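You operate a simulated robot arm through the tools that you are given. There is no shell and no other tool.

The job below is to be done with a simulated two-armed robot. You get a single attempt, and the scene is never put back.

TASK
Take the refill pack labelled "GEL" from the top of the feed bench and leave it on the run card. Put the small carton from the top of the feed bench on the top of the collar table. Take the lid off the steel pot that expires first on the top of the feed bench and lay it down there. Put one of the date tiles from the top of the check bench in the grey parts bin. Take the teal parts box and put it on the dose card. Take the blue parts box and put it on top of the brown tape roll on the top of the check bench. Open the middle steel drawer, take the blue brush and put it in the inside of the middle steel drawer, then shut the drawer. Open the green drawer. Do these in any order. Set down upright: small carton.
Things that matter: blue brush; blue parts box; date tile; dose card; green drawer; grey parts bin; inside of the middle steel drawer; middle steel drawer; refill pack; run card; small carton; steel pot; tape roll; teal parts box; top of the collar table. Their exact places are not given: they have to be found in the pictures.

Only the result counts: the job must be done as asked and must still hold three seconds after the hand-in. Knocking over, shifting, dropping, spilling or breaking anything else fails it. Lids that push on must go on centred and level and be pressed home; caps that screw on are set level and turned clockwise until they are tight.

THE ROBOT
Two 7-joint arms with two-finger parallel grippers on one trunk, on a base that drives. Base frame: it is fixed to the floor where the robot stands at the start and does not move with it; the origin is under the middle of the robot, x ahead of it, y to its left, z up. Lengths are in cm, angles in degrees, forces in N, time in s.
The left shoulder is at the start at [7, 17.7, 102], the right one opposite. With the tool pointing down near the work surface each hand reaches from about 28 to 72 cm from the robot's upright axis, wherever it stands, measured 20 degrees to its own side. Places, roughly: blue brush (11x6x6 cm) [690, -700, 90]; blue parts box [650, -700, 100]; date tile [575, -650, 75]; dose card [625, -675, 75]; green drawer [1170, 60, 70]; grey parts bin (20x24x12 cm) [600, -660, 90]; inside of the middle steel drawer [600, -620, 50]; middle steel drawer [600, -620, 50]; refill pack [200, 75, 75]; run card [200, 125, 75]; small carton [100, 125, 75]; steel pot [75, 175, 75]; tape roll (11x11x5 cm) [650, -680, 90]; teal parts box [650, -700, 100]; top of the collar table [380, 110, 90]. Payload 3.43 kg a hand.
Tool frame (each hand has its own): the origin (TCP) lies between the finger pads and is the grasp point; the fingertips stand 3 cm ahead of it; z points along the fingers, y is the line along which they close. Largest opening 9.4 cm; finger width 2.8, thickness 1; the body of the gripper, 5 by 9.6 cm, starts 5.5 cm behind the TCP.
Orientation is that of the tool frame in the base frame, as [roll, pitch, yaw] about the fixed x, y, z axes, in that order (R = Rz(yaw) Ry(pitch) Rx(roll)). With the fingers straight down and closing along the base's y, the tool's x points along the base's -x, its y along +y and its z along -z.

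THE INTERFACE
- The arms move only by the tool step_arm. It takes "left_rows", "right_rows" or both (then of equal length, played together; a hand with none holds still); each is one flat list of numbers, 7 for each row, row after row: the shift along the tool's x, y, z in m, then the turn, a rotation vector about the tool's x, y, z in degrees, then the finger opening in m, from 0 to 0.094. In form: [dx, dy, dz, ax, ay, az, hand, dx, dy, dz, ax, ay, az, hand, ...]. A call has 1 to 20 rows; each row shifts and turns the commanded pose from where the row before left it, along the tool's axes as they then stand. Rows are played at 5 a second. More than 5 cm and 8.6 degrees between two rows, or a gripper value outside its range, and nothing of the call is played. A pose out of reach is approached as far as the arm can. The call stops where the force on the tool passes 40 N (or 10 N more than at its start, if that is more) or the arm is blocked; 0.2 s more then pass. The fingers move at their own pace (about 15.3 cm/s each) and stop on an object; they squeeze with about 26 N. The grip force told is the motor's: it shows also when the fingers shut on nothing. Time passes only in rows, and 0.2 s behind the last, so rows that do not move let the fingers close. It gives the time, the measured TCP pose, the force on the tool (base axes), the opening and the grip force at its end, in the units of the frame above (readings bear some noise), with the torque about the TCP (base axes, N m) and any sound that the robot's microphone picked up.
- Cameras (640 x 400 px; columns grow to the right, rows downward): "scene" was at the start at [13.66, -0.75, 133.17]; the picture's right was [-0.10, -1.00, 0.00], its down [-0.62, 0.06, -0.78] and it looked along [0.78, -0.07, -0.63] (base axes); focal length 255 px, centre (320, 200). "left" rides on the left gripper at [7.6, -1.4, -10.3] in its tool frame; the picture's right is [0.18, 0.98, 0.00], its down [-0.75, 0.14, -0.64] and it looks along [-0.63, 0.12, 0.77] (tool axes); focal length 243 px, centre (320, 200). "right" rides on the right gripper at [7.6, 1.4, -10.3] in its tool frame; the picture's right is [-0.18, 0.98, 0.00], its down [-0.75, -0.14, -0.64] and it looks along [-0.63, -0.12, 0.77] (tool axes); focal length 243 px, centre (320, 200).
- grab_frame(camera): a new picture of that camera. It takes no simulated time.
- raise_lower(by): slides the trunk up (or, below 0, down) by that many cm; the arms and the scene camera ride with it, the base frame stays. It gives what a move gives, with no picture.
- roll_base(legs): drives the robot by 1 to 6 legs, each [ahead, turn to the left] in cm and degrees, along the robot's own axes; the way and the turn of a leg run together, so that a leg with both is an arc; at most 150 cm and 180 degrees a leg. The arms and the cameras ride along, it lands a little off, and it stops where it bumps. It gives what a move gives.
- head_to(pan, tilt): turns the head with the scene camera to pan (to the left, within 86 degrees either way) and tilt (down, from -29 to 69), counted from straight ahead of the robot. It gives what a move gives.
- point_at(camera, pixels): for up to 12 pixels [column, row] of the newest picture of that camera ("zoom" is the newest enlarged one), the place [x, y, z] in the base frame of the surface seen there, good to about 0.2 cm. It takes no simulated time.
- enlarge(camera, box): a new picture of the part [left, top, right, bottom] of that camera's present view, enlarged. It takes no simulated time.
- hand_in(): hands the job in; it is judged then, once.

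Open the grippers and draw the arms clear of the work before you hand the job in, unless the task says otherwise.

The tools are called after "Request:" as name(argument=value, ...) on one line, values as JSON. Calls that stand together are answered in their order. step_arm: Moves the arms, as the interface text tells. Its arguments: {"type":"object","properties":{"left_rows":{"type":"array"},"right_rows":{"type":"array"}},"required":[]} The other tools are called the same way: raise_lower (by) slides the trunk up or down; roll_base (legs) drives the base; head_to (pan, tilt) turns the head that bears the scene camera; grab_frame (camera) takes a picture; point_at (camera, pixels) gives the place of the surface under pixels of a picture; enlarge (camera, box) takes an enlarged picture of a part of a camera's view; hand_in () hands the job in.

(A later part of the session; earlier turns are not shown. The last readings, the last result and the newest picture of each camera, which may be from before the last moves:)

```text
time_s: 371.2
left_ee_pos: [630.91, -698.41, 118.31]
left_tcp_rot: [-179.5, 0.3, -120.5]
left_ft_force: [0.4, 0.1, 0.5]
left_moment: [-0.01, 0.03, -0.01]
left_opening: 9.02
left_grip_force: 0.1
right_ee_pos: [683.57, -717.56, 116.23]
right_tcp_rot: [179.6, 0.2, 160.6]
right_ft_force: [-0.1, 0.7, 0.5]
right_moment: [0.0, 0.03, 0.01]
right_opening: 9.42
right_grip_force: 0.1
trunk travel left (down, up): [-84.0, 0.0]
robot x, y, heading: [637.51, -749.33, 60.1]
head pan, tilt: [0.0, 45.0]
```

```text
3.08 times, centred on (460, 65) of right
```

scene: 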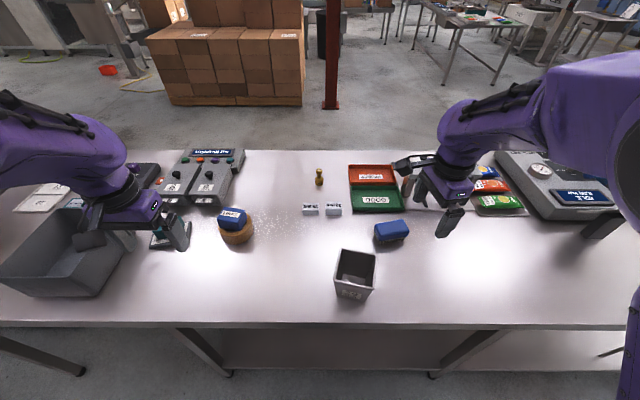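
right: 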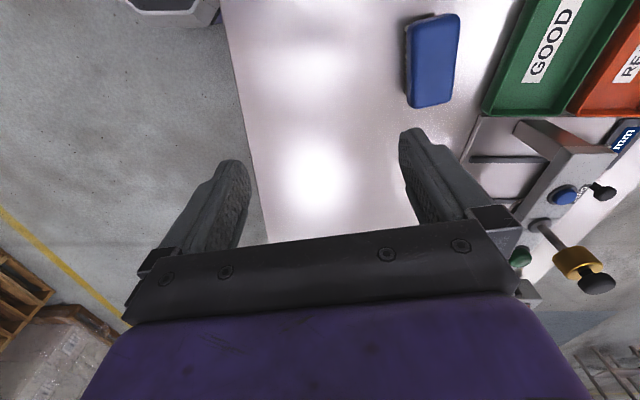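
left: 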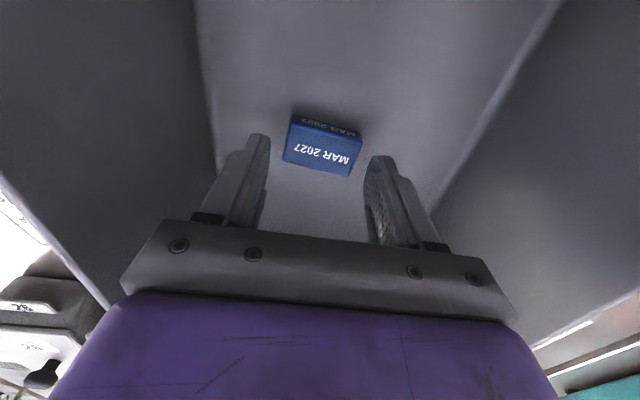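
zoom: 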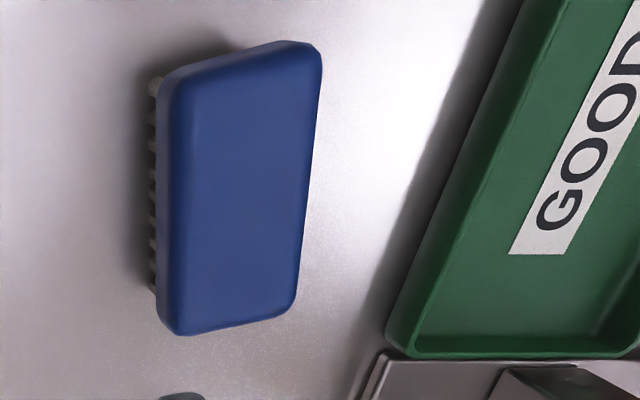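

Tray edge is ≥10 cm from the brush centre, fine. I move over the brush.

Request:
step_arm(right_rows=[-0.0045, 0.0368, 0, 0, 0, 0, 0.094, -0.0045, 0.0368, 0, 0, 0, 0, 0.094, -0.0045, 0.0368, 0, 0, 0, 0, 0.094, -0.0045, 0.0368, 0, 0, 0, 0, 0.094, 0, 0, 0.045, 0, 0, 0, 0.094, 0, 0, 0.045, 0, 0, 0, 0.094, 0, 0, 0.045, 0, 0, 0, 0.094, 0, 0, 0, 0, 0, 0, 0.094])

Request:
grab_frame(camera="right")

```text
time_s: 373.0
left_ee_pos: [631.05, -698.45, 118.3]
left_tcp_rot: [-179.6, 0.4, -120.5]
left_ft_force: [0.5, -0.5, -0.1]
left_moment: [0.02, -0.02, 0.03]
left_opening: 9.0
left_grip_force: 0.1
right_ee_pos: [690.1, -704.27, 102.84]
right_tcp_rot: [179.7, 0.1, 160.8]
right_ft_force: [0.9, -0.2, 0.5]
right_moment: [-0.03, 0.02, 0.01]
right_opening: 9.43
right_grip_force: 0.0
trunk travel left (down, up): [-84.0, 0.0]
robot x, y, heading: [637.53, -749.22, 60.2]
head pan, tilt: [0.0, 45.0]
```

```text
taken
```

right: 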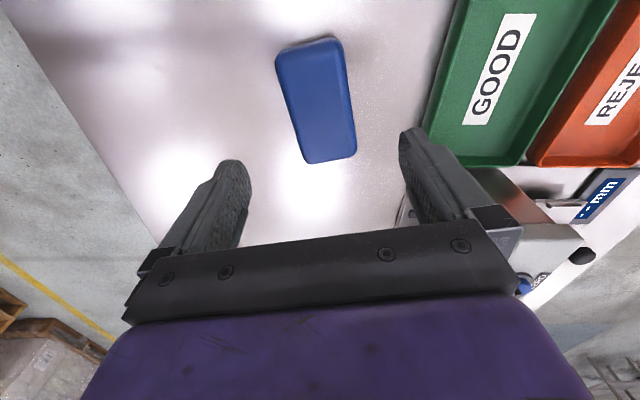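

Brush is right below. I check heights of the nearby stand before descending.

Request:
point_at(camera="right", pixels=[[540, 235], [580, 205], [530, 240], [600, 200], [545, 205], [316, 100], [525, 285]])

Request:
enlarge(camera="scene", box=[360, 130, 540, 260])

```text
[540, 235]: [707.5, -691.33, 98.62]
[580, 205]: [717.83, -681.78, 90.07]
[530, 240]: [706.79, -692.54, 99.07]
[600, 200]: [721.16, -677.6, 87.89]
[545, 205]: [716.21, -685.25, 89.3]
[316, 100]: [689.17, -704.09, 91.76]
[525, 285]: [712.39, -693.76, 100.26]
```

```text
3.08 times, centred on (450, 195) of scene
```

zoom: 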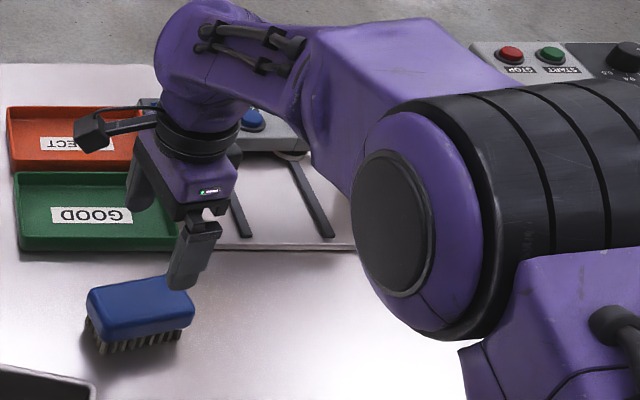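

Stand is clear of the hand. I descend to z≈90 and close on the brush.

Request:
step_arm(right_rows=[0, 0, 0.045, 0, 0, 0, 0.094, 0, 0, 0.045, 0, 0, 0, 0.094, 0, 0, 0.038, 0, 0, 0, 0.094, 0, 0, 0, 0, 0, 0, 0.07, 0, 0, 0, 0, 0, 0, 0.05, 0, 0, 0, 0, 0, 0, 0.03, 0, 0, 0, 0, 0, 0, 0.03])

Request:
grab_frame(camera="right")

```text
time_s: 374.6
left_ee_pos: [631.07, -698.27, 118.23]
left_tcp_rot: [-179.5, 0.3, -120.5]
left_ft_force: [0.3, 0.9, -0.6]
left_moment: [0.01, 0.02, 0.03]
left_opening: 9.03
left_grip_force: 0.0
right_ee_pos: [690.09, -704.14, 89.98]
right_tcp_rot: [179.6, 0.0, 160.7]
right_ft_force: [-0.3, -0.5, 0.5]
right_moment: [0.0, 0.0, 0.03]
right_opening: 6.25
right_grip_force: 26.2
trunk travel left (down, up): [-84.0, 0.0]
robot x, y, heading: [637.39, -749.46, 60.2]
head pan, tilt: [0.0, 45.0]
```

```text
taken
```

right: 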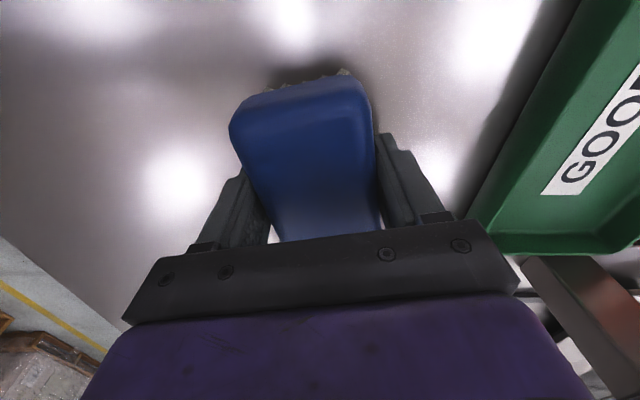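

Brush gripped. I lift it and draw it back.

Request:
step_arm(right_rows=[0, 0, -0.02, 0, 0, 0, 0.03, 0, 0, -0.045, 0, 0, 0, 0.03, 0, 0, -0.045, 0, 0, 0, 0.03, 0, 0, -0.045, 0, 0, 0, 0.03, 0, 0, -0.045, 0, 0, 0, 0.03, 0, 0, -0.045, 0, 0, 0, 0.03, 0, 0, -0.045, 0, 0, 0, 0.03, 0, -0.045, 0, 0, 0, 0, 0.03, 0, -0.045, 0, 0, 0, 0, 0.03, 0, -0.045, 0, 0, 0, 0, 0.03])

Request:
grab_frame(camera="right")

Request:
grab_frame(camera="scene")

```text
time_s: 376.8
left_ee_pos: [631.01, -698.6, 118.37]
left_tcp_rot: [-179.5, 0.4, -120.5]
left_ft_force: [-0.2, -0.4, -0.1]
left_moment: [-0.02, 0.01, 0.02]
left_opening: 9.01
left_grip_force: 0.1
right_ee_pos: [685.54, -717.16, 119.11]
right_tcp_rot: [179.7, 0.1, 160.9]
right_ft_force: [-0.5, -0.2, -1.5]
right_moment: [0.01, -0.01, 0.02]
right_opening: 6.22
right_grip_force: 25.9
trunk travel left (down, up): [-84.0, 0.0]
robot x, y, heading: [637.55, -749.2, 60.2]
head pan, tilt: [0.0, 45.0]
```

```text
taken
```

right: 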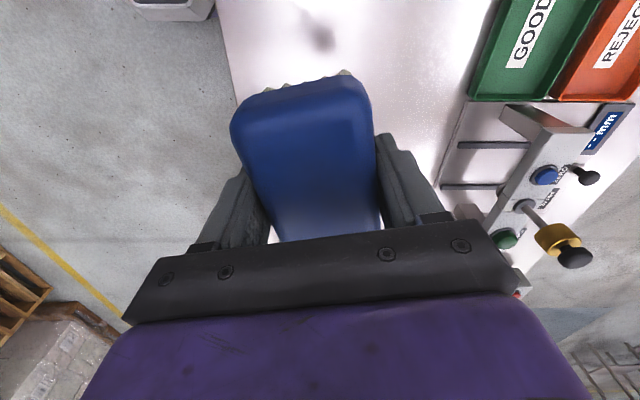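

```text
taken
```

scene: 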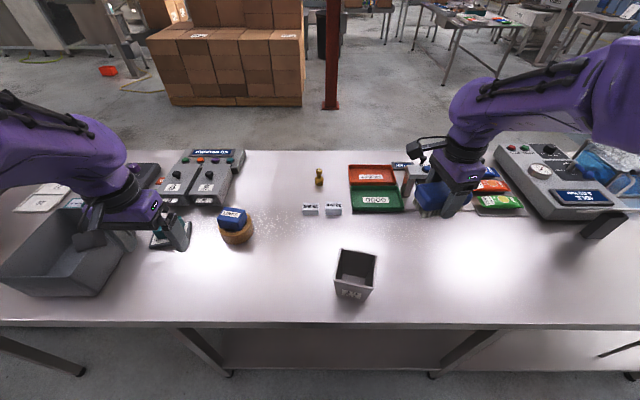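

Brush in hand. I drive back around the cabinet to the near side of the bench.

Request:
roll_base(legs=[[-15, 0], [0, 90], [120, 0], [119, 0], [0, -90]])

Request:
head_to(pan=0, tilt=20)

Request:
grab_frame(camera="scene")

```text
time_s: 397.1
left_ee_pos: [417.64, -592.22, 118.17]
left_tcp_rot: [-179.4, 0.4, -120.9]
left_ft_force: [-0.9, 0.7, 0.5]
left_moment: [0.03, -0.02, -0.03]
left_opening: 8.97
left_grip_force: 0.2
right_ee_pos: [472.01, -611.12, 118.97]
right_tcp_rot: [179.8, 0.1, 160.5]
right_ft_force: [0.0, -0.2, -1.8]
right_moment: [0.0, -0.02, 0.04]
right_opening: 6.22
right_grip_force: 26.1
trunk travel left (down, up): [-84.0, 0.0]
robot x, y, heading: [423.81, -643.85, 59.7]
head pan, tilt: [0.0, 45.0]
```

```text
time_s: 398.0
left_ee_pos: [417.69, -591.97, 118.18]
left_tcp_rot: [-179.5, 0.3, -120.7]
left_ft_force: [-0.5, 0.0, -0.9]
left_moment: [-0.01, -0.01, -0.04]
left_opening: 9.0
left_grip_force: 0.0
right_ee_pos: [472.05, -610.96, 118.94]
right_tcp_rot: [179.7, 0.1, 160.4]
right_ft_force: [0.0, 0.0, -1.5]
right_moment: [-0.01, 0.02, 0.0]
right_opening: 6.24
right_grip_force: 26.5
trunk travel left (down, up): [-84.0, 0.0]
robot x, y, heading: [423.84, -643.06, 60.0]
head pan, tilt: [0.0, 20.0]
```

```text
taken
```

scene: 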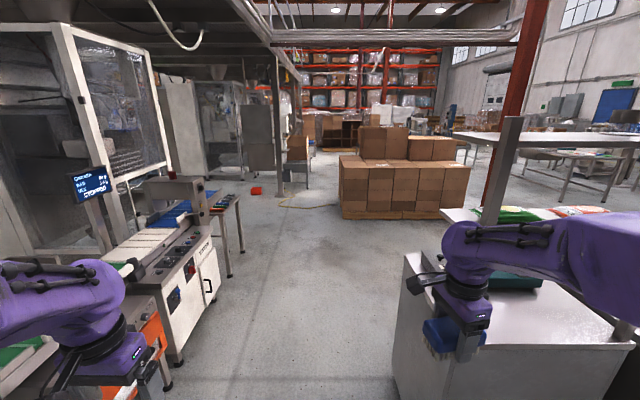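

I check the shelf's overhang against the right arm before moving on.

Request:
point_at(camera="scene", pixels=[[457, 137], [505, 150], [445, 215], [405, 262], [480, 140], [172, 385], [215, 290], [640, 260]])

```text
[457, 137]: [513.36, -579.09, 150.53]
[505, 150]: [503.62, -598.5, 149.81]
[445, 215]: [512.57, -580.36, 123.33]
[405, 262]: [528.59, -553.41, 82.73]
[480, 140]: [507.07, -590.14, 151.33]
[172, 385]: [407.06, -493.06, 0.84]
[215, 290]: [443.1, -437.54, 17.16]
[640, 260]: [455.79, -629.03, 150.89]
```

Clearance to the shelf edge is 45 cm; I drift slightly left while passing.

Request:
roll_base(legs=[[0, 7], [90, 0], [80, 0]])

Request:
head_to(pan=-60, tilt=25)

Request:
grab_frame(camera="scene")

```text
time_s: 407.2
left_ee_pos: [478.67, -437.49, 118.32]
left_tcp_rot: [-179.6, 0.3, -114.1]
left_ft_force: [-0.6, -0.2, -0.1]
left_moment: [-0.02, 0.02, -0.02]
left_opening: 8.97
left_grip_force: 0.1
right_ee_pos: [534.61, -449.84, 118.92]
right_tcp_rot: [179.8, 0.0, 167.2]
right_ft_force: [-1.1, -0.2, -1.2]
right_moment: [0.01, -0.01, -0.01]
right_opening: 6.21
right_grip_force: 26.1
trunk travel left (down, up): [-84.0, 0.0]
robot x, y, heading: [490.58, -487.78, 67.0]
head pan, tilt: [0.0, 20.0]
```

```text
time_s: 408.5
left_ee_pos: [478.51, -437.45, 118.19]
left_tcp_rot: [-179.5, 0.3, -114.0]
left_ft_force: [-0.4, 0.0, -0.2]
left_moment: [0.01, -0.02, -0.01]
left_opening: 9.02
left_grip_force: 0.0
right_ee_pos: [534.79, -449.81, 119.0]
right_tcp_rot: [179.7, 0.1, 167.2]
right_ft_force: [0.3, 0.4, -1.6]
right_moment: [0.0, -0.03, -0.01]
right_opening: 6.18
right_grip_force: 25.6
trunk travel left (down, up): [-84.0, 0.0]
robot x, y, heading: [490.93, -487.18, 66.6]
head pan, tilt: [-60.0, 25.0]
```

```text
taken
```

scene: 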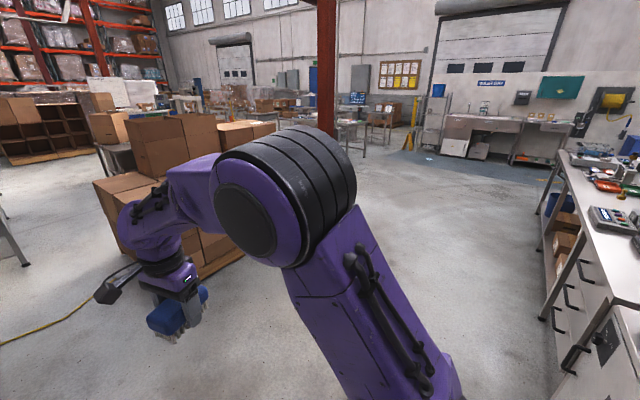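

I drive along the bench front to stand before the drawers.

Request:
roll_base(legs=[[0, -84.8], [100, 0], [80, 0], [0, -101.9]])

Request:
head_to(pan=0, tilt=45)

Request:
grab_frame(camera="scene")

```text
time_s: 425.4
left_ee_pos: [668.1, -593.79, 118.29]
left_tcp_rot: [-179.4, 0.4, 60.0]
left_ft_force: [-0.3, -0.2, -0.3]
left_moment: [-0.01, 0.01, -0.01]
left_opening: 8.97
left_grip_force: 0.0
right_ee_pos: [613.45, -575.74, 118.97]
right_tcp_rot: [179.7, 0.1, -18.8]
right_ft_force: [0.0, 0.4, -1.0]
right_moment: [0.02, 0.01, 0.01]
right_opening: 6.2
right_grip_force: 26.8
trunk travel left (down, up): [-84.0, 0.0]
robot x, y, heading: [661.2, -542.7, -119.4]
head pan, tilt: [-60.0, 25.0]
```

```text
time_s: 426.7
left_ee_pos: [668.06, -593.92, 118.25]
left_tcp_rot: [-179.4, 0.3, 60.0]
left_ft_force: [0.2, 0.7, 0.5]
left_moment: [-0.02, 0.0, -0.02]
left_opening: 9.0
left_grip_force: 0.1
right_ee_pos: [613.43, -575.75, 118.91]
right_tcp_rot: [179.7, 0.1, -18.8]
right_ft_force: [0.4, -0.4, -0.5]
right_moment: [0.0, -0.03, -0.01]
right_opening: 6.22
right_grip_force: 26.3
trunk travel left (down, up): [-84.0, 0.0]
robot x, y, heading: [661.32, -542.79, -119.2]
head pan, tilt: [0.0, 45.0]
```

```text
taken
```

scene: 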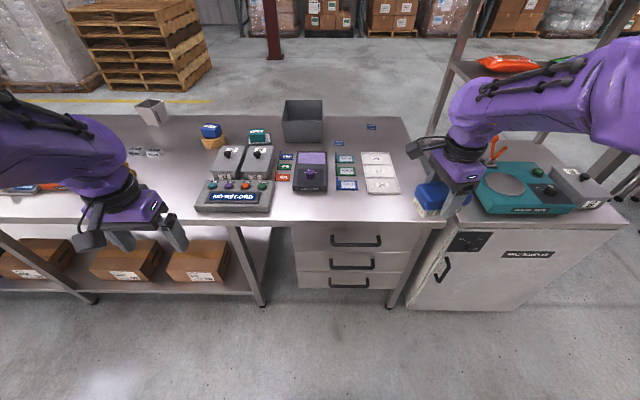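

Three drawer handles at (355,241), (351,265), (349,284). I measure them.

Request:
point_at(camera="scene", pixels=[[355, 245], [351, 268], [349, 287], [331, 240], [378, 240], [330, 265], [374, 265], [300, 258], [400, 258], [300, 235], [390, 280], [350, 256]])

Request:
enlarge(camera="scene", box=[280, 215, 420, 305])

```text
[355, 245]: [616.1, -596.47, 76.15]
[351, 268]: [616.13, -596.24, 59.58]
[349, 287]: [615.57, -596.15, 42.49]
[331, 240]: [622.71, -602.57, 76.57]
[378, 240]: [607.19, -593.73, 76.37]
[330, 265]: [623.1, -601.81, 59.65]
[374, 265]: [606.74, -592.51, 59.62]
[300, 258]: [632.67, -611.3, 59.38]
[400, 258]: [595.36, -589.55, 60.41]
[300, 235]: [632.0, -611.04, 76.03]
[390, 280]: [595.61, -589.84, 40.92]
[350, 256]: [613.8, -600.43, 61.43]
```

```text
4.44 times, centred on (350, 260) of scene
```

zoom: 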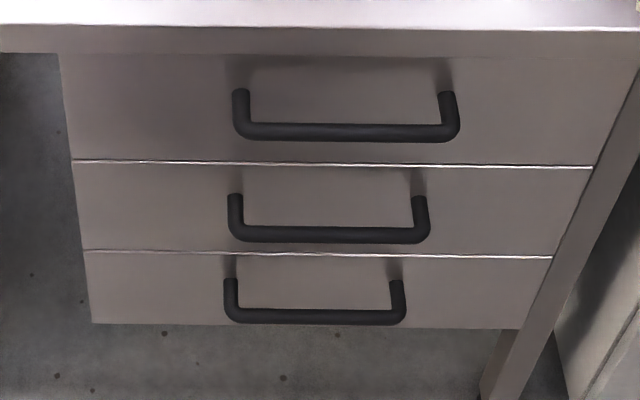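

Middle handle bar: centre (616,-596.3,59.6), about 4 cm proud of the face. I shift the base 26 cm to the right so that the left hand can grip it.

Request:
roll_base(legs=[[0, -90], [26, 0], [0, 89.5]])

Request:
step_arm(left_rows=[0, 0, 0, 0, -7.5, 0, 0.09, 0, 0, 0, 0, -7.5, 0, 0.09, 0, 0, 0, 0, -7.5, 0, 0.09, 0, 0, 0, 0, -7.5, 0, 0.09, 0, 0, 0, 0, -7.5, 0, 0.09, 0, 0, 0, 0, -7.5, 0, 0.09, 0, 0, 0, 0, -7.5, 0, 0.09, 0, 0, 0, 0, -7.5, 0, 0.09, 0, 0, 0, 0, -7.5, 0, 0.09, 0, 0, 0, 0, -7.5, 0, 0.09, 0, 0, 0, 0, -7.5, 0, 0.09, 0, 0, 0, 0, -7.5, 0, 0.09])

Request:
grab_frame(camera="scene")

```text
time_s: 436.2
left_ee_pos: [644.36, -581.33, 118.19]
left_tcp_rot: [-179.4, 0.3, 58.9]
left_ft_force: [0.2, -0.2, 0.8]
left_moment: [0.03, 0.01, 0.01]
left_opening: 8.98
left_grip_force: 0.2
right_ee_pos: [590.17, -562.09, 118.94]
right_tcp_rot: [179.7, 0.1, -19.9]
right_ft_force: [-0.9, 0.7, -0.9]
right_moment: [-0.02, -0.02, 0.02]
right_opening: 6.2
right_grip_force: 26.0
trunk travel left (down, up): [-84.0, 0.0]
robot x, y, heading: [638.72, -530.11, -120.3]
head pan, tilt: [0.0, 45.0]
```

```text
time_s: 438.8
left_ee_pos: [646.14, -589.04, 115.31]
left_tcp_rot: [-58.9, 89.4, 179.9]
left_ft_force: [0.0, 1.0, -0.2]
left_moment: [0.04, -0.01, 0.02]
left_opening: 9.0
left_grip_force: 0.1
left hand out of reach, approached as far as the arm can: row 1, 2, 3, 4, 6, 7, 8, 9, 10, 11
right_ee_pos: [589.87, -562.13, 118.69]
right_tcp_rot: [179.9, 0.1, -19.8]
right_ft_force: [0.0, -0.2, -1.6]
right_moment: [0.0, -0.03, 0.02]
right_opening: 6.19
right_grip_force: 25.9
trunk travel left (down, up): [-84.0, 0.0]
robot x, y, heading: [638.62, -530.52, -120.3]
head pan, tilt: [0.0, 45.0]
```

```text
taken
```

scene: 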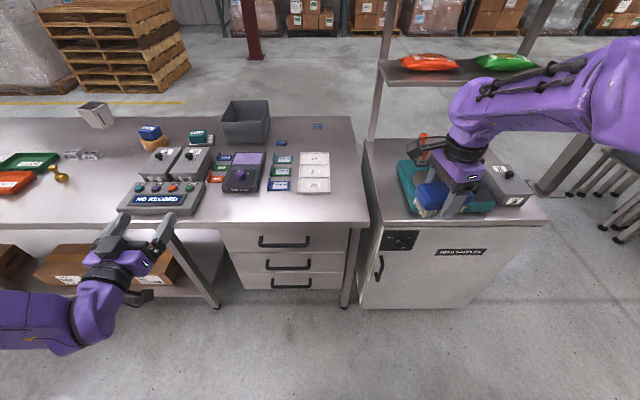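

The left hand now points forward. I roll it 90° about its axis so that the fingers close vertically.

Request:
step_arm(left_rows=[0, 0, 0, 0, 0, 8.2, 0.09, 0, 0, 0, 0, 0, 8.2, 0.09, 0, 0, 0, 0, 0, 8.2, 0.09, 0, 0, 0, 0, 0, 8.2, 0.09, 0, 0, 0, 0, 0, 8.2, 0.09, 0, 0, 0, 0, 0, 8.2, 0.09, 0, 0, 0, 0, 0, 8.2, 0.09, 0, 0, 0, 0, 0, 8.2, 0.09, 0, 0, 0, 0, 0, 8.2, 0.09, 0, 0, 0, 0, 0, 8.2, 0.09, 0, 0, 0, 0, 0, 8, 0.09, 0, 0, 0, 0, 0, 0, 0.09])

Request:
grab_frame(camera="left")

Request:
grab_frame(camera="scene")

```text
time_s: 441.4
left_ee_pos: [664.68, -588.91, 133.52]
left_tcp_rot: [90.2, 0.8, -31.4]
left_ft_force: [-0.7, -0.2, -0.7]
left_moment: [0.02, 0.04, 0.02]
left_opening: 9.01
left_grip_force: 0.1
left hand out of reach, approached as far as the arm can: row 1, 2, 3, 4, 5, 6, 7, 8, 9, 10, 11
right_ee_pos: [590.2, -562.11, 119.0]
right_tcp_rot: [179.7, 0.1, -19.9]
right_ft_force: [0.3, -1.1, -0.9]
right_moment: [0.0, -0.01, -0.03]
right_opening: 6.2
right_grip_force: 26.0
trunk travel left (down, up): [-84.0, 0.0]
robot x, y, heading: [638.57, -530.05, -120.7]
head pan, tilt: [0.0, 45.0]
```

```text
taken
```

left: 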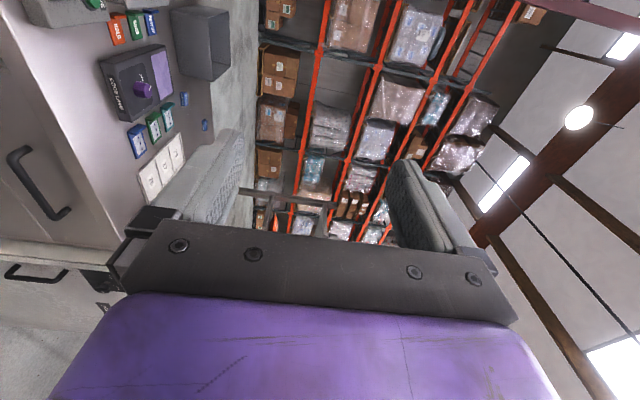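

```text
taken
```

scene: 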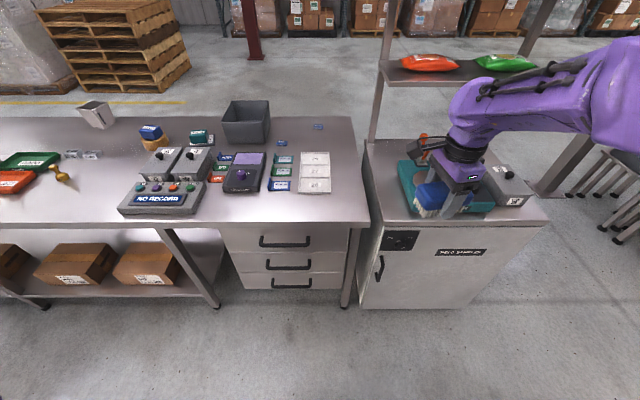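

The hand is oriented as needed. I lower the trunk 62 cm to bring it to handle height.

Request:
raise_lower(by=-62)

Request:
head_to(pan=10, tilt=35)

Request:
grab_frame(camera="scene")

Request:
grab_frame(camera="left")

```text
refused: -62 is not a number from -40 to 40
```

```text
time_s: 442.1
left_ee_pos: [664.53, -588.91, 133.5]
left_tcp_rot: [90.2, 1.0, -31.3]
left_ft_force: [-0.4, -0.4, -0.1]
left_moment: [-0.01, -0.02, 0.01]
left_opening: 8.98
left_grip_force: 0.0
right_ee_pos: [590.08, -562.15, 118.91]
right_tcp_rot: [179.7, 0.1, -19.9]
right_ft_force: [0.3, 0.3, -1.9]
right_moment: [0.01, 0.0, 0.01]
right_opening: 6.23
right_grip_force: 25.7
trunk travel left (down, up): [-84.0, 0.0]
robot x, y, heading: [638.62, -530.63, -120.5]
head pan, tilt: [10.0, 35.0]
```

```text
taken
```

scene: 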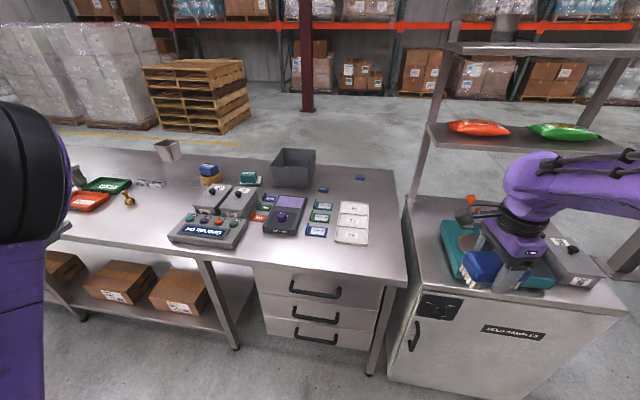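

```text
taken
```

left: 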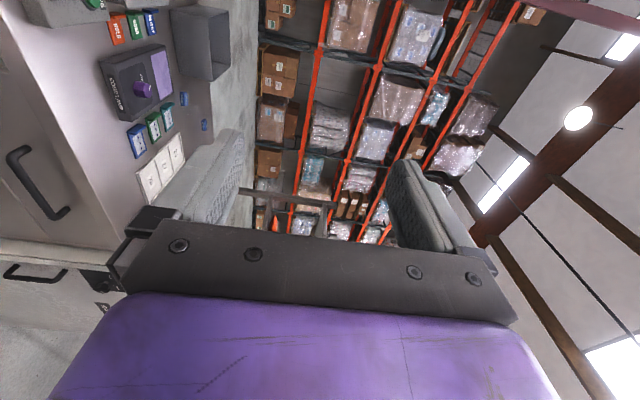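

I lower in two steps.

Request:
raise_lower(by=-36)

Request:
raise_lower(by=-24)

Request:
grab_frame(camera="scene")

Request:
grab_frame(camera="left")

```text
time_s: 445.6
left_ee_pos: [664.63, -588.86, 97.45]
left_tcp_rot: [90.2, 1.0, -31.3]
left_ft_force: [-0.6, 0.2, -0.1]
left_moment: [0.01, 0.0, 0.0]
left_opening: 9.03
left_grip_force: 0.0
right_ee_pos: [590.1, -562.08, 82.93]
right_tcp_rot: [179.7, 0.1, -19.9]
right_ft_force: [0.6, -0.8, -0.4]
right_moment: [0.0, -0.01, 0.04]
right_opening: 6.18
right_grip_force: 25.5
trunk travel left (down, up): [-48.0, 36.0]
robot x, y, heading: [638.71, -530.11, -120.5]
head pan, tilt: [10.0, 35.0]
```

```text
time_s: 448.1
left_ee_pos: [664.69, -588.74, 73.48]
left_tcp_rot: [90.2, 1.0, -31.3]
left_ft_force: [-0.1, -0.1, -0.3]
left_moment: [0.02, 0.02, -0.03]
left_opening: 9.02
left_grip_force: 0.1
right_ee_pos: [590.07, -562.11, 58.87]
right_tcp_rot: [179.7, 0.1, -20.0]
right_ft_force: [-0.2, -0.1, -0.9]
right_moment: [-0.02, 0.01, 0.01]
right_opening: 6.21
right_grip_force: 26.3
trunk travel left (down, up): [-24.0, 60.0]
robot x, y, heading: [638.51, -530.32, -120.5]
head pan, tilt: [10.0, 35.0]
```

```text
taken
```

scene: 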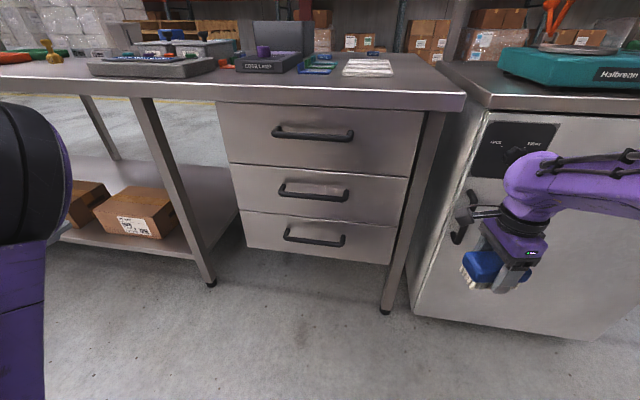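

```text
taken
```

left: 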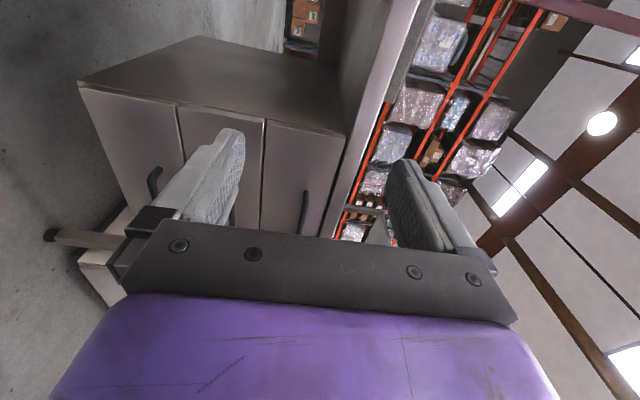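

Handles are in direct view: middle at (313,195). I measure it.

Request:
point_at(camera="scene", pixels=[[313, 199], [295, 197], [335, 200], [282, 192], [347, 197], [315, 180], [315, 212], [313, 195], [260, 190], [380, 195], [312, 135], [315, 242]])

Request:
enlarge(camera="scene", box=[220, 90, 440, 280])

```text
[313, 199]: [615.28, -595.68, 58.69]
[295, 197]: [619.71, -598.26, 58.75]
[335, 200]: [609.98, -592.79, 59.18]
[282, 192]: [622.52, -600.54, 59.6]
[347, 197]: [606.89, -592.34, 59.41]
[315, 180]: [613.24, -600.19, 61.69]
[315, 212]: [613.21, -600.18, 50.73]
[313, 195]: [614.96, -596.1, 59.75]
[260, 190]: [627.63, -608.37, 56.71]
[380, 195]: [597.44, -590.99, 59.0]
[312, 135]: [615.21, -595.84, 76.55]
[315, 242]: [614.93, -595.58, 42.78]
```

```text
2.11 times, centred on (330, 185) of scene
```

zoom: 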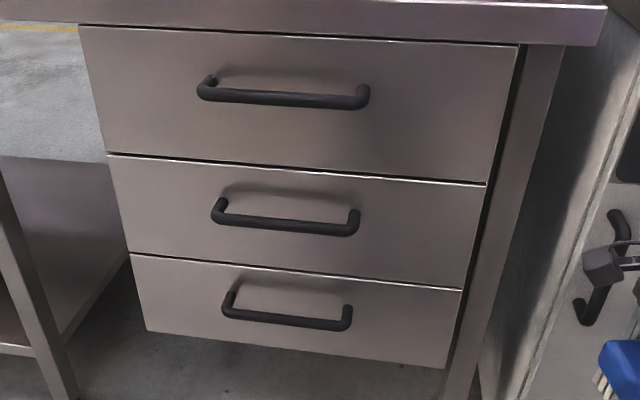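

Bar centre (615,-596.2,59.2). I move the left hand sideways and down in front of it.

Request:
step_arm(left_rows=[-0.0439, -0.0158, 0, 0, 0.5, 0, 0.06, -0.0439, -0.0158, 0, 0, 0.5, 0, 0.06, -0.0439, -0.0158, 0, 0, 0.3, 0, 0.06, -0.0439, -0.0158, 0, 0, 0, 0, 0.06, -0.0439, -0.0158, 0, 0, 0, 0, 0.06, -0.0439, -0.0158, 0, 0, 0, 0, 0.06, -0.0439, -0.0158, 0, 0, 0, 0, 0.06, -0.0439, -0.0158, 0, 0, 0, 0, 0.06, -0.0439, -0.0158, 0, 0, 0, 0, 0.06, 0, 0, 0, 0, 0, 0, 0.06])

Request:
grab_frame(camera="scene")

Request:
grab_frame(camera="left")

```text
time_s: 450.3
left_ee_pos: [659.17, -585.93, 74.08]
left_tcp_rot: [90.1, 2.5, -29.5]
left_ft_force: [0.5, -0.2, -0.6]
left_moment: [-0.01, 0.0, 0.02]
left_opening: 5.98
left_grip_force: 0.1
left hand out of reach, approached as far as the arm can: row 1, 2, 3, 4, 5, 6, 7, 8, 9
right_ee_pos: [590.19, -562.07, 58.95]
right_tcp_rot: [179.7, 0.1, -19.9]
right_ft_force: [-0.6, 0.8, -1.5]
right_moment: [-0.04, -0.02, 0.0]
right_opening: 6.2
right_grip_force: 25.7
trunk travel left (down, up): [-24.0, 60.0]
robot x, y, heading: [638.29, -530.09, -120.6]
head pan, tilt: [10.0, 35.0]
```

```text
taken
```

scene: 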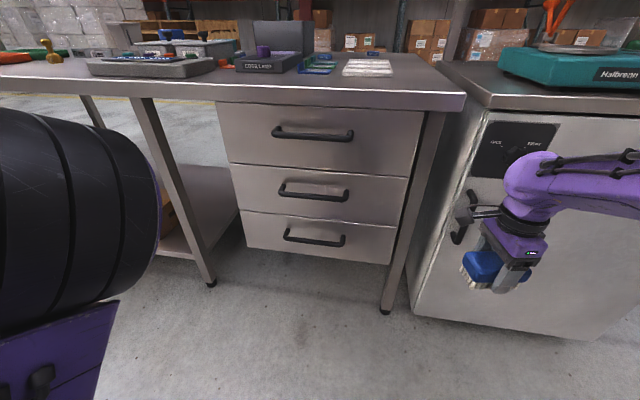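

```text
taken
```

left: 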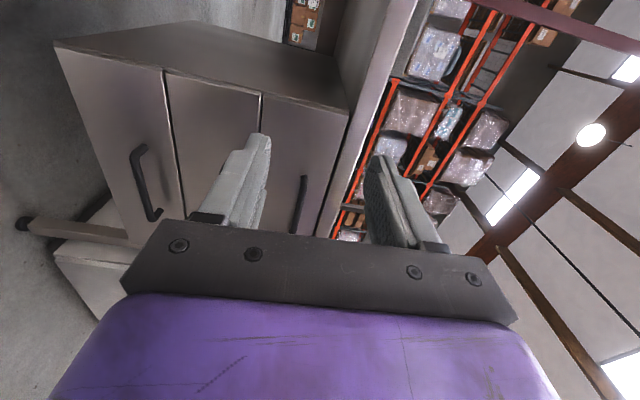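

The arm is stuck close-in. I extend the hand forward first.

Request:
step_arm(left_rows=[0, 0, 0.04, 0, 0, 0, 0.06, 0, 0, 0.04, 0, 0, 0, 0.06, 0, 0, 0.03, 0, 0, 0, 0.06])

```text
time_s: 451.1
left_ee_pos: [655.92, -595.0, 77.48]
left_tcp_rot: [90.1, 2.8, -29.2]
left_ft_force: [-1.2, -1.1, -0.8]
left_moment: [0.0, 0.01, 0.01]
left_opening: 6.02
left_grip_force: 0.0
left hand out of reach, approached as far as the arm can: row 1, 2, 3
right_ee_pos: [590.15, -562.15, 58.94]
right_tcp_rot: [179.7, 0.0, -19.8]
right_ft_force: [0.1, 0.0, -0.6]
right_moment: [0.01, -0.01, -0.03]
right_opening: 6.2
right_grip_force: 26.2
trunk travel left (down, up): [-24.0, 60.0]
robot x, y, heading: [638.4, -529.93, -120.3]
head pan, tilt: [10.0, 35.0]
```

The mirrored roll should suit the left arm better. I roll the hand back by 90° first.

Request:
step_arm(left_rows=[0.02, 0, -0.04, 0, 0, -8.2, 0.06, 0.02, 0, -0.04, 0, 0, -8.2, 0.06, 0, 0, 0, 0, 0, -8.2, 0.06, 0, 0, 0, 0, 0, -8.2, 0.06, 0, 0, 0, 0, 0, -8.2, 0.06, 0, 0, 0, 0, 0, -8.2, 0.06, 0, 0, 0, 0, 0, -8.2, 0.06, 0, 0, 0, 0, 0, -8.2, 0.06, 0, 0, 0, 0, 0, -8.2, 0.06, 0, 0, 0, 0, 0, -8.2, 0.06, 0, 0, 0, 0, 0, -8, 0.06, 0, 0, 0, 0, 0, 0, 0.06])

Request:
grab_frame(camera="scene")

```text
time_s: 453.7
left_ee_pos: [662.47, -589.81, 77.44]
left_tcp_rot: [-100.5, 88.9, 139.6]
left_ft_force: [0.2, 0.6, -0.7]
left_moment: [-0.01, 0.05, 0.02]
left_opening: 5.96
left_grip_force: 0.0
right_ee_pos: [590.15, -562.16, 58.92]
right_tcp_rot: [179.7, 0.1, -19.9]
right_ft_force: [1.2, -0.7, -1.4]
right_moment: [-0.03, 0.01, 0.0]
right_opening: 6.19
right_grip_force: 25.9
trunk travel left (down, up): [-24.0, 60.0]
robot x, y, heading: [638.47, -529.88, -120.5]
head pan, tilt: [10.0, 35.0]
```

```text
taken
```

scene: 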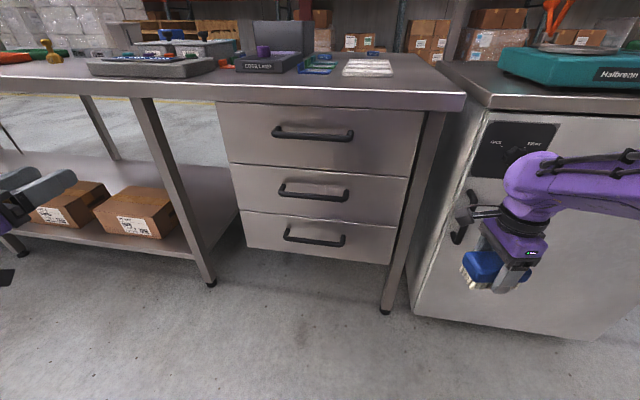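

Reachable again. I move the hand to the right and forward, then roll the other way.

Request:
step_arm(left_rows=[0, -0.04, 0.01, 0, 0, 0, 0.06, 0, -0.04, 0.01, 0, 0, 0, 0.06, 0, -0.04, 0.01, 0, 0, 0, 0.06, 0, -0.04, 0.01, 0, 0, 0, 0.06, 0, -0.04, 0.01, 0, 0, 0, 0.06, 0, -0.04, 0, 0, 0, 0, 0.06])

Request:
step_arm(left_rows=[0, 0, 0, 0, 0, -8.2, 0.06, 0, 0, 0, 0, 0, -8.2, 0.06, 0, 0, 0, 0, 0, -8.2, 0.06, 0, 0, 0, 0, 0, -8.2, 0.06, 0, 0, 0, 0, 0, -8.2, 0.06, 0, 0, 0, 0, 0, -8.2, 0.06, 0, 0, 0, 0, 0, -8.2, 0.06, 0, 0, 0, 0, 0, -8.2, 0.06, 0, 0, 0, 0, 0, -8.2, 0.06, 0, 0, 0, 0, 0, -8.2, 0.06, 0, 0, 0, 0, 0, -8, 0.06, 0, 0, 0, 0, 0, 0, 0.06])

Request:
grab_frame(camera="scene")

Request:
grab_frame(camera="left")

```text
time_s: 455.1
left_ee_pos: [649.09, -589.5, 72.5]
left_tcp_rot: [-98.5, 88.2, 141.6]
left_ft_force: [-0.6, -0.4, -0.3]
left_moment: [-0.02, 0.0, -0.03]
left_opening: 5.98
left_grip_force: 0.0
left hand out of reach, approached as far as the arm can: row 2, 3, 4, 5, 6
right_ee_pos: [590.13, -562.1, 58.93]
right_tcp_rot: [179.7, 0.1, -19.8]
right_ft_force: [-0.2, -0.7, -1.9]
right_moment: [-0.03, 0.0, -0.01]
right_opening: 6.21
right_grip_force: 26.4
trunk travel left (down, up): [-24.0, 60.0]
robot x, y, heading: [638.72, -529.87, -120.2]
head pan, tilt: [10.0, 35.0]
```

```text
time_s: 457.7
left_ee_pos: [649.07, -589.69, 72.31]
left_tcp_rot: [-90.3, -1.8, 150.1]
left_ft_force: [0.3, 1.3, -0.4]
left_moment: [0.02, 0.03, 0.03]
left_opening: 6.0
left_grip_force: 0.0
right_ee_pos: [590.1, -562.01, 58.97]
right_tcp_rot: [179.6, 0.1, -20.0]
right_ft_force: [-0.6, -0.5, -0.4]
right_moment: [-0.02, -0.03, -0.02]
right_opening: 6.23
right_grip_force: 26.4
trunk travel left (down, up): [-24.0, 60.0]
robot x, y, heading: [638.56, -530.0, -120.5]
head pan, tilt: [10.0, 35.0]
```

```text
taken
```

scene: 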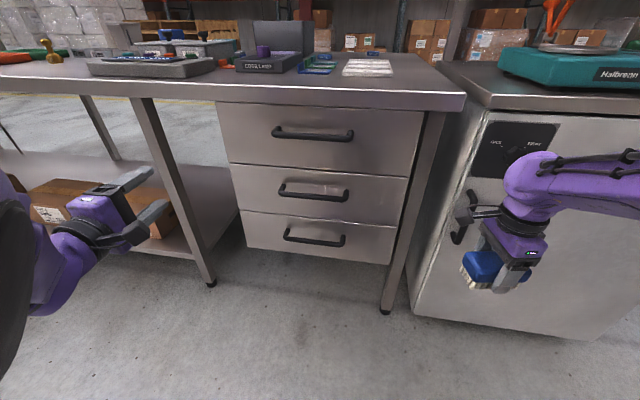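

```text
taken
```

left: 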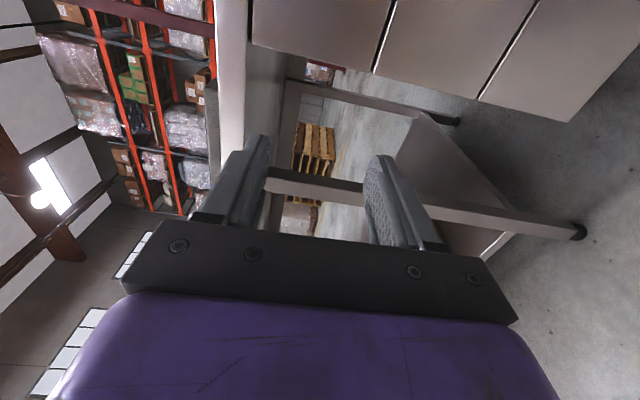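

This roll works. I move right, down and forward to the pre-grasp in front of the middle handle.

Request:
step_arm(left_rows=[0.038, 0.0186, 0, 0, 0, 0, 0.06, 0.038, 0.0186, 0, 0, 0, 0, 0.06, 0.038, 0.0186, 0.0126, 0, 0, 0, 0.06, 0.038, 0.0186, 0.0126, 0, 0, 0, 0.06, 0.038, 0.0186, 0.0126, 0, 0, 0, 0.06, 0.038, 0.0186, 0.0126, 0, 0, 0, 0.06, 0.038, 0.0186, 0.0126, 0, 0, 0, 0.06, 0, 0, 0, 0, 0, 0, 0.06])

Request:
grab_frame(camera="scene")

Request:
grab_frame(camera="left")

```text
time_s: 459.5
left_ee_pos: [649.02, -589.58, 72.41]
left_tcp_rot: [-90.3, -1.9, 150.0]
left_ft_force: [-0.3, -0.7, 0.2]
left_moment: [-0.01, -0.01, 0.01]
left_opening: 6.0
left_grip_force: 0.0
left hand out of reach, approached as far as the arm can: row 1, 2, 3, 4, 5, 6, 7
right_ee_pos: [590.14, -562.1, 58.88]
right_tcp_rot: [179.7, 0.2, -19.9]
right_ft_force: [0.2, -0.4, -1.4]
right_moment: [0.03, -0.04, -0.01]
right_opening: 6.2
right_grip_force: 26.4
trunk travel left (down, up): [-24.0, 60.0]
robot x, y, heading: [638.44, -529.96, -120.5]
head pan, tilt: [10.0, 35.0]
```

```text
taken
```

scene: 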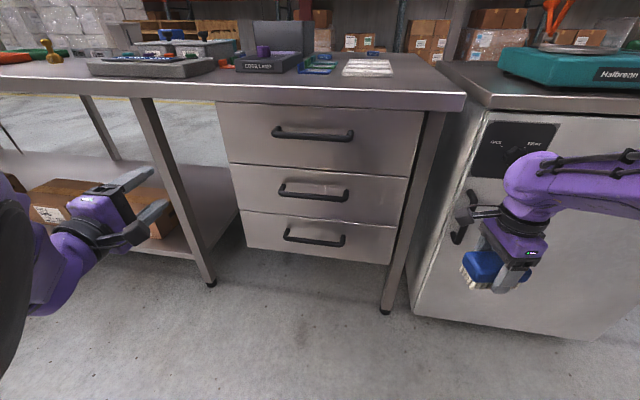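

```text
taken
```

left: 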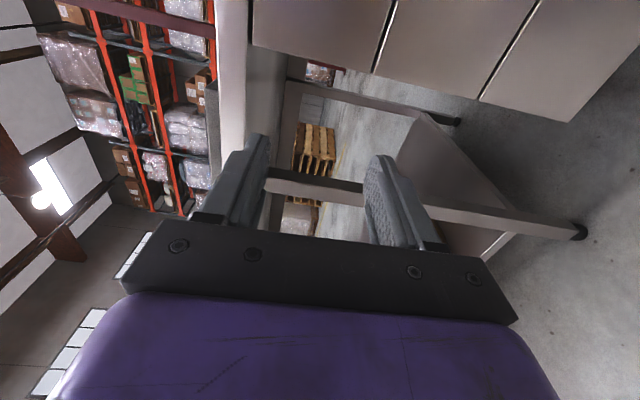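

The hand is too close to the body for that. I back the base 12 cm and extend the arm forward instead.

Request:
roll_base(legs=[[-12, 0]])

Request:
step_arm(left_rows=[0, 0, 0.045, 0, 0, 0, 0.06, 0, 0, 0.045, 0, 0, 0, 0.06, 0, 0, 0.045, 0, 0, 0, 0.06, 0, 0, 0, 0, 0, 0, 0.06])

Request:
step_arm(left_rows=[0.04, 0.01, 0.01, 0, 0, 0, 0.06, 0.04, 0.01, 0.01, 0, 0, 0, 0.06, 0, 0, 0, 0, 0, 0, 0.06])

```text
time_s: 460.7
left_ee_pos: [655.07, -579.13, 72.51]
left_tcp_rot: [-90.3, -1.8, 150.0]
left_ft_force: [0.1, 0.1, 0.2]
left_moment: [0.04, -0.01, -0.02]
left_opening: 6.02
left_grip_force: 0.0
right_ee_pos: [596.24, -551.69, 59.03]
right_tcp_rot: [179.7, 0.1, -19.9]
right_ft_force: [0.1, 0.3, -1.8]
right_moment: [0.01, 0.04, 0.0]
right_opening: 6.2
right_grip_force: 25.9
trunk travel left (down, up): [-24.0, 60.0]
robot x, y, heading: [644.8, -519.88, -120.4]
head pan, tilt: [10.0, 35.0]
```

```text
time_s: 461.7
left_ee_pos: [648.21, -590.93, 72.36]
left_tcp_rot: [-90.2, -1.7, 150.1]
left_ft_force: [-0.2, -0.1, 0.0]
left_moment: [-0.01, 0.0, -0.04]
left_opening: 6.01
left_grip_force: 0.1
right_ee_pos: [596.28, -551.76, 58.94]
right_tcp_rot: [179.7, 0.2, -19.9]
right_ft_force: [0.2, 0.1, -1.3]
right_moment: [-0.02, -0.05, 0.04]
right_opening: 6.22
right_grip_force: 26.3
trunk travel left (down, up): [-24.0, 60.0]
robot x, y, heading: [644.79, -519.68, -120.5]
head pan, tilt: [10.0, 35.0]
```

```text
time_s: 462.5
left_ee_pos: [648.28, -590.98, 72.37]
left_tcp_rot: [-90.3, -1.6, 150.0]
left_ft_force: [0.4, -0.1, 0.0]
left_moment: [-0.01, 0.0, 0.01]
left_opening: 6.03
left_grip_force: 0.0
left hand out of reach, approached as far as the arm can: row 1, 2
right_ee_pos: [596.22, -551.68, 58.93]
right_tcp_rot: [179.6, 0.1, -20.0]
right_ft_force: [-0.6, -0.5, -1.1]
right_moment: [0.04, -0.01, 0.02]
right_opening: 6.2
right_grip_force: 25.9
trunk travel left (down, up): [-24.0, 60.0]
robot x, y, heading: [644.7, -519.7, -120.2]
head pan, tilt: [10.0, 35.0]
```

Forward works but sideways/down is refused; I test which.

Request:
step_arm(left_rows=[0.03, 0, 0, 0, 0, 0, 0.06])

Request:
step_arm(left_rows=[0, 0.03, 0, 0, 0, 0, 0.06])

Request:
step_arm(left_rows=[0, -0.03, 0, 0, 0, 0, 0.06])

```text
time_s: 462.9
left_ee_pos: [648.26, -590.89, 72.33]
left_tcp_rot: [-90.3, -1.7, 150.0]
left_ft_force: [-0.3, 1.1, -1.3]
left_moment: [0.0, -0.01, -0.03]
left_opening: 6.0
left_grip_force: 0.1
left hand out of reach, approached as far as the arm can: row 1
right_ee_pos: [596.19, -551.69, 58.88]
right_tcp_rot: [179.7, 0.1, -19.9]
right_ft_force: [-0.3, 0.3, -1.8]
right_moment: [-0.02, 0.01, 0.03]
right_opening: 6.2
right_grip_force: 25.9
trunk travel left (down, up): [-24.0, 60.0]
robot x, y, heading: [644.53, -519.93, -120.4]
head pan, tilt: [10.0, 35.0]
```

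```text
time_s: 463.3
left_ee_pos: [648.17, -590.93, 69.37]
left_tcp_rot: [-90.3, -1.7, 149.4]
left_ft_force: [-0.2, 0.2, 0.2]
left_moment: [0.01, -0.02, 0.02]
left_opening: 6.0
left_grip_force: 0.1
right_ee_pos: [596.16, -551.67, 58.93]
right_tcp_rot: [179.8, 0.1, -20.0]
right_ft_force: [0.0, -0.3, -1.5]
right_moment: [0.0, -0.03, 0.0]
right_opening: 6.2
right_grip_force: 26.0
trunk travel left (down, up): [-24.0, 60.0]
robot x, y, heading: [644.87, -519.53, -120.6]
head pan, tilt: [10.0, 35.0]
```

```text
time_s: 463.7
left_ee_pos: [648.02, -590.79, 72.48]
left_tcp_rot: [-90.3, -1.7, 149.9]
left_ft_force: [0.6, 0.3, 0.2]
left_moment: [0.04, -0.02, -0.03]
left_opening: 6.0
left_grip_force: 0.1
right_ee_pos: [596.11, -551.56, 58.9]
right_tcp_rot: [179.7, 0.1, -20.0]
right_ft_force: [-0.3, 0.9, -0.4]
right_moment: [-0.01, -0.05, -0.02]
right_opening: 6.22
right_grip_force: 26.1
trunk travel left (down, up): [-24.0, 60.0]
robot x, y, heading: [644.67, -519.89, -120.7]
head pan, tilt: [10.0, 35.0]
```

Only rightward motion is limited, so I align by shifting the base 27 cm along the bench instead (backing off first).

Request:
roll_base(legs=[[-14, 0], [0, -90], [26.5, 0], [0, 90.4], [12, 0]])

Request:
grab_frame(camera="scene")

Request:
grab_frame(camera="left")

```text
time_s: 475.1
left_ee_pos: [627.78, -575.83, 72.32]
left_tcp_rot: [-90.4, -1.8, 151.0]
left_ft_force: [0.1, 0.0, 0.4]
left_moment: [-0.03, -0.02, -0.01]
left_opening: 6.0
left_grip_force: 0.1
right_ee_pos: [575.22, -537.5, 58.81]
right_tcp_rot: [179.8, 0.1, -19.0]
right_ft_force: [0.2, -0.3, -0.8]
right_moment: [0.0, 0.02, -0.06]
right_opening: 6.18
right_grip_force: 26.6
trunk travel left (down, up): [-24.0, 60.0]
robot x, y, heading: [623.06, -505.22, -119.7]
head pan, tilt: [10.0, 35.0]
```

```text
taken
```

scene: 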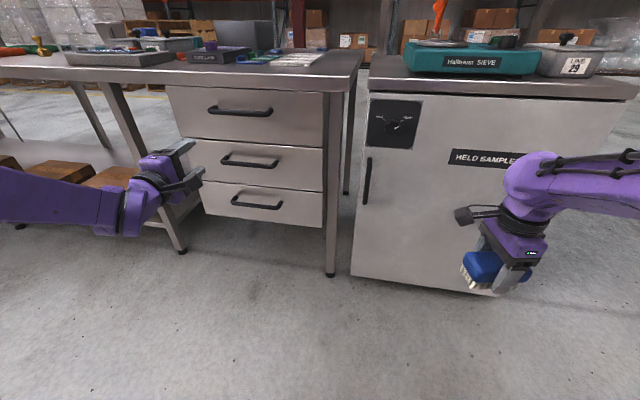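

```text
taken
```

left: 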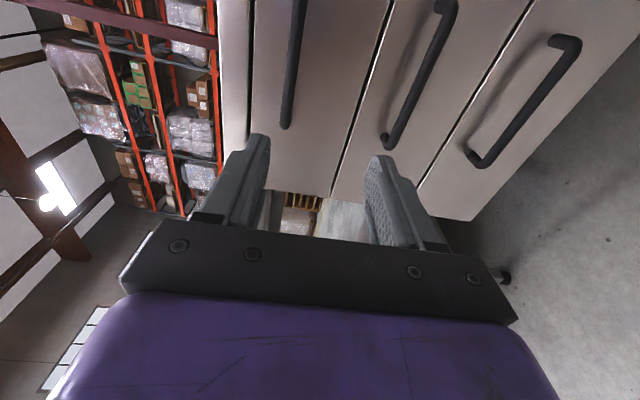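

Now the hand is in line with the handle (d≈831). I go down 13 cm and forward 10 cm, then check.

Request:
step_arm(left_rows=[0, 0.035, 0, 0, 0, 0, 0.06, 0, 0.035, 0, 0, 0, 0, 0.06, 0, 0.035, 0, 0, 0, 0, 0.06, 0, 0.025, 0, 0, 0, 0, 0.06, 0, 0, 0.04, 0, 0, 0, 0.06, 0, 0, 0.04, 0, 0, 0, 0.06, 0, 0, 0, 0, 0, 0, 0.06])

Request:
grab_frame(camera="scene")

Request:
grab_frame(camera="left")

```text
time_s: 476.6
left_ee_pos: [627.92, -575.74, 70.15]
left_tcp_rot: [-90.3, -1.6, 150.7]
left_ft_force: [0.2, 0.3, 0.2]
left_moment: [0.02, 0.02, -0.01]
left_opening: 6.0
left_grip_force: 0.0
left hand out of reach, approached as far as the arm can: row 1, 2, 3, 4, 5, 6
right_ee_pos: [575.23, -537.45, 58.87]
right_tcp_rot: [179.7, 0.2, -19.0]
right_ft_force: [-0.3, -0.9, -1.0]
right_moment: [-0.04, -0.01, 0.03]
right_opening: 6.19
right_grip_force: 25.8
trunk travel left (down, up): [-24.0, 60.0]
robot x, y, heading: [623.1, -504.82, -119.3]
head pan, tilt: [10.0, 35.0]
```

```text
taken
```

scene: 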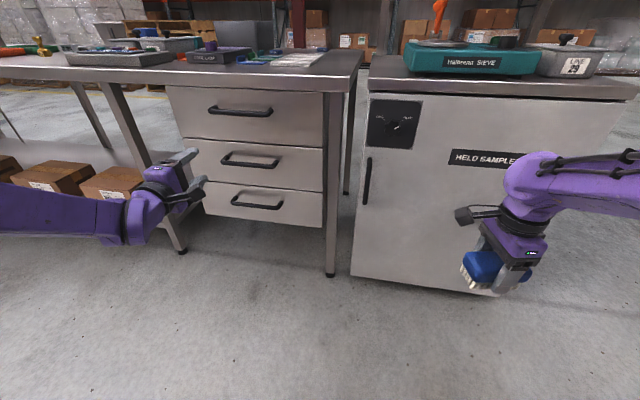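

```text
taken
```

left: 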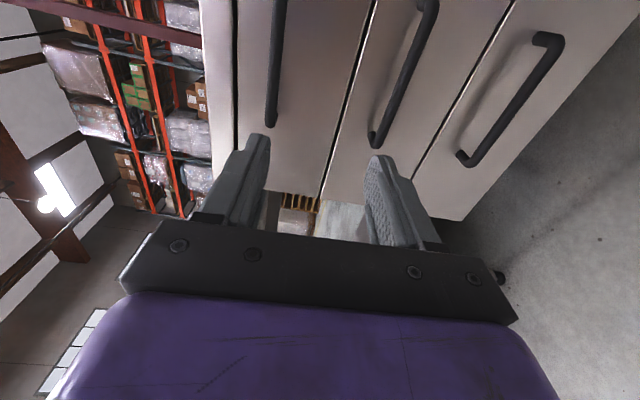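

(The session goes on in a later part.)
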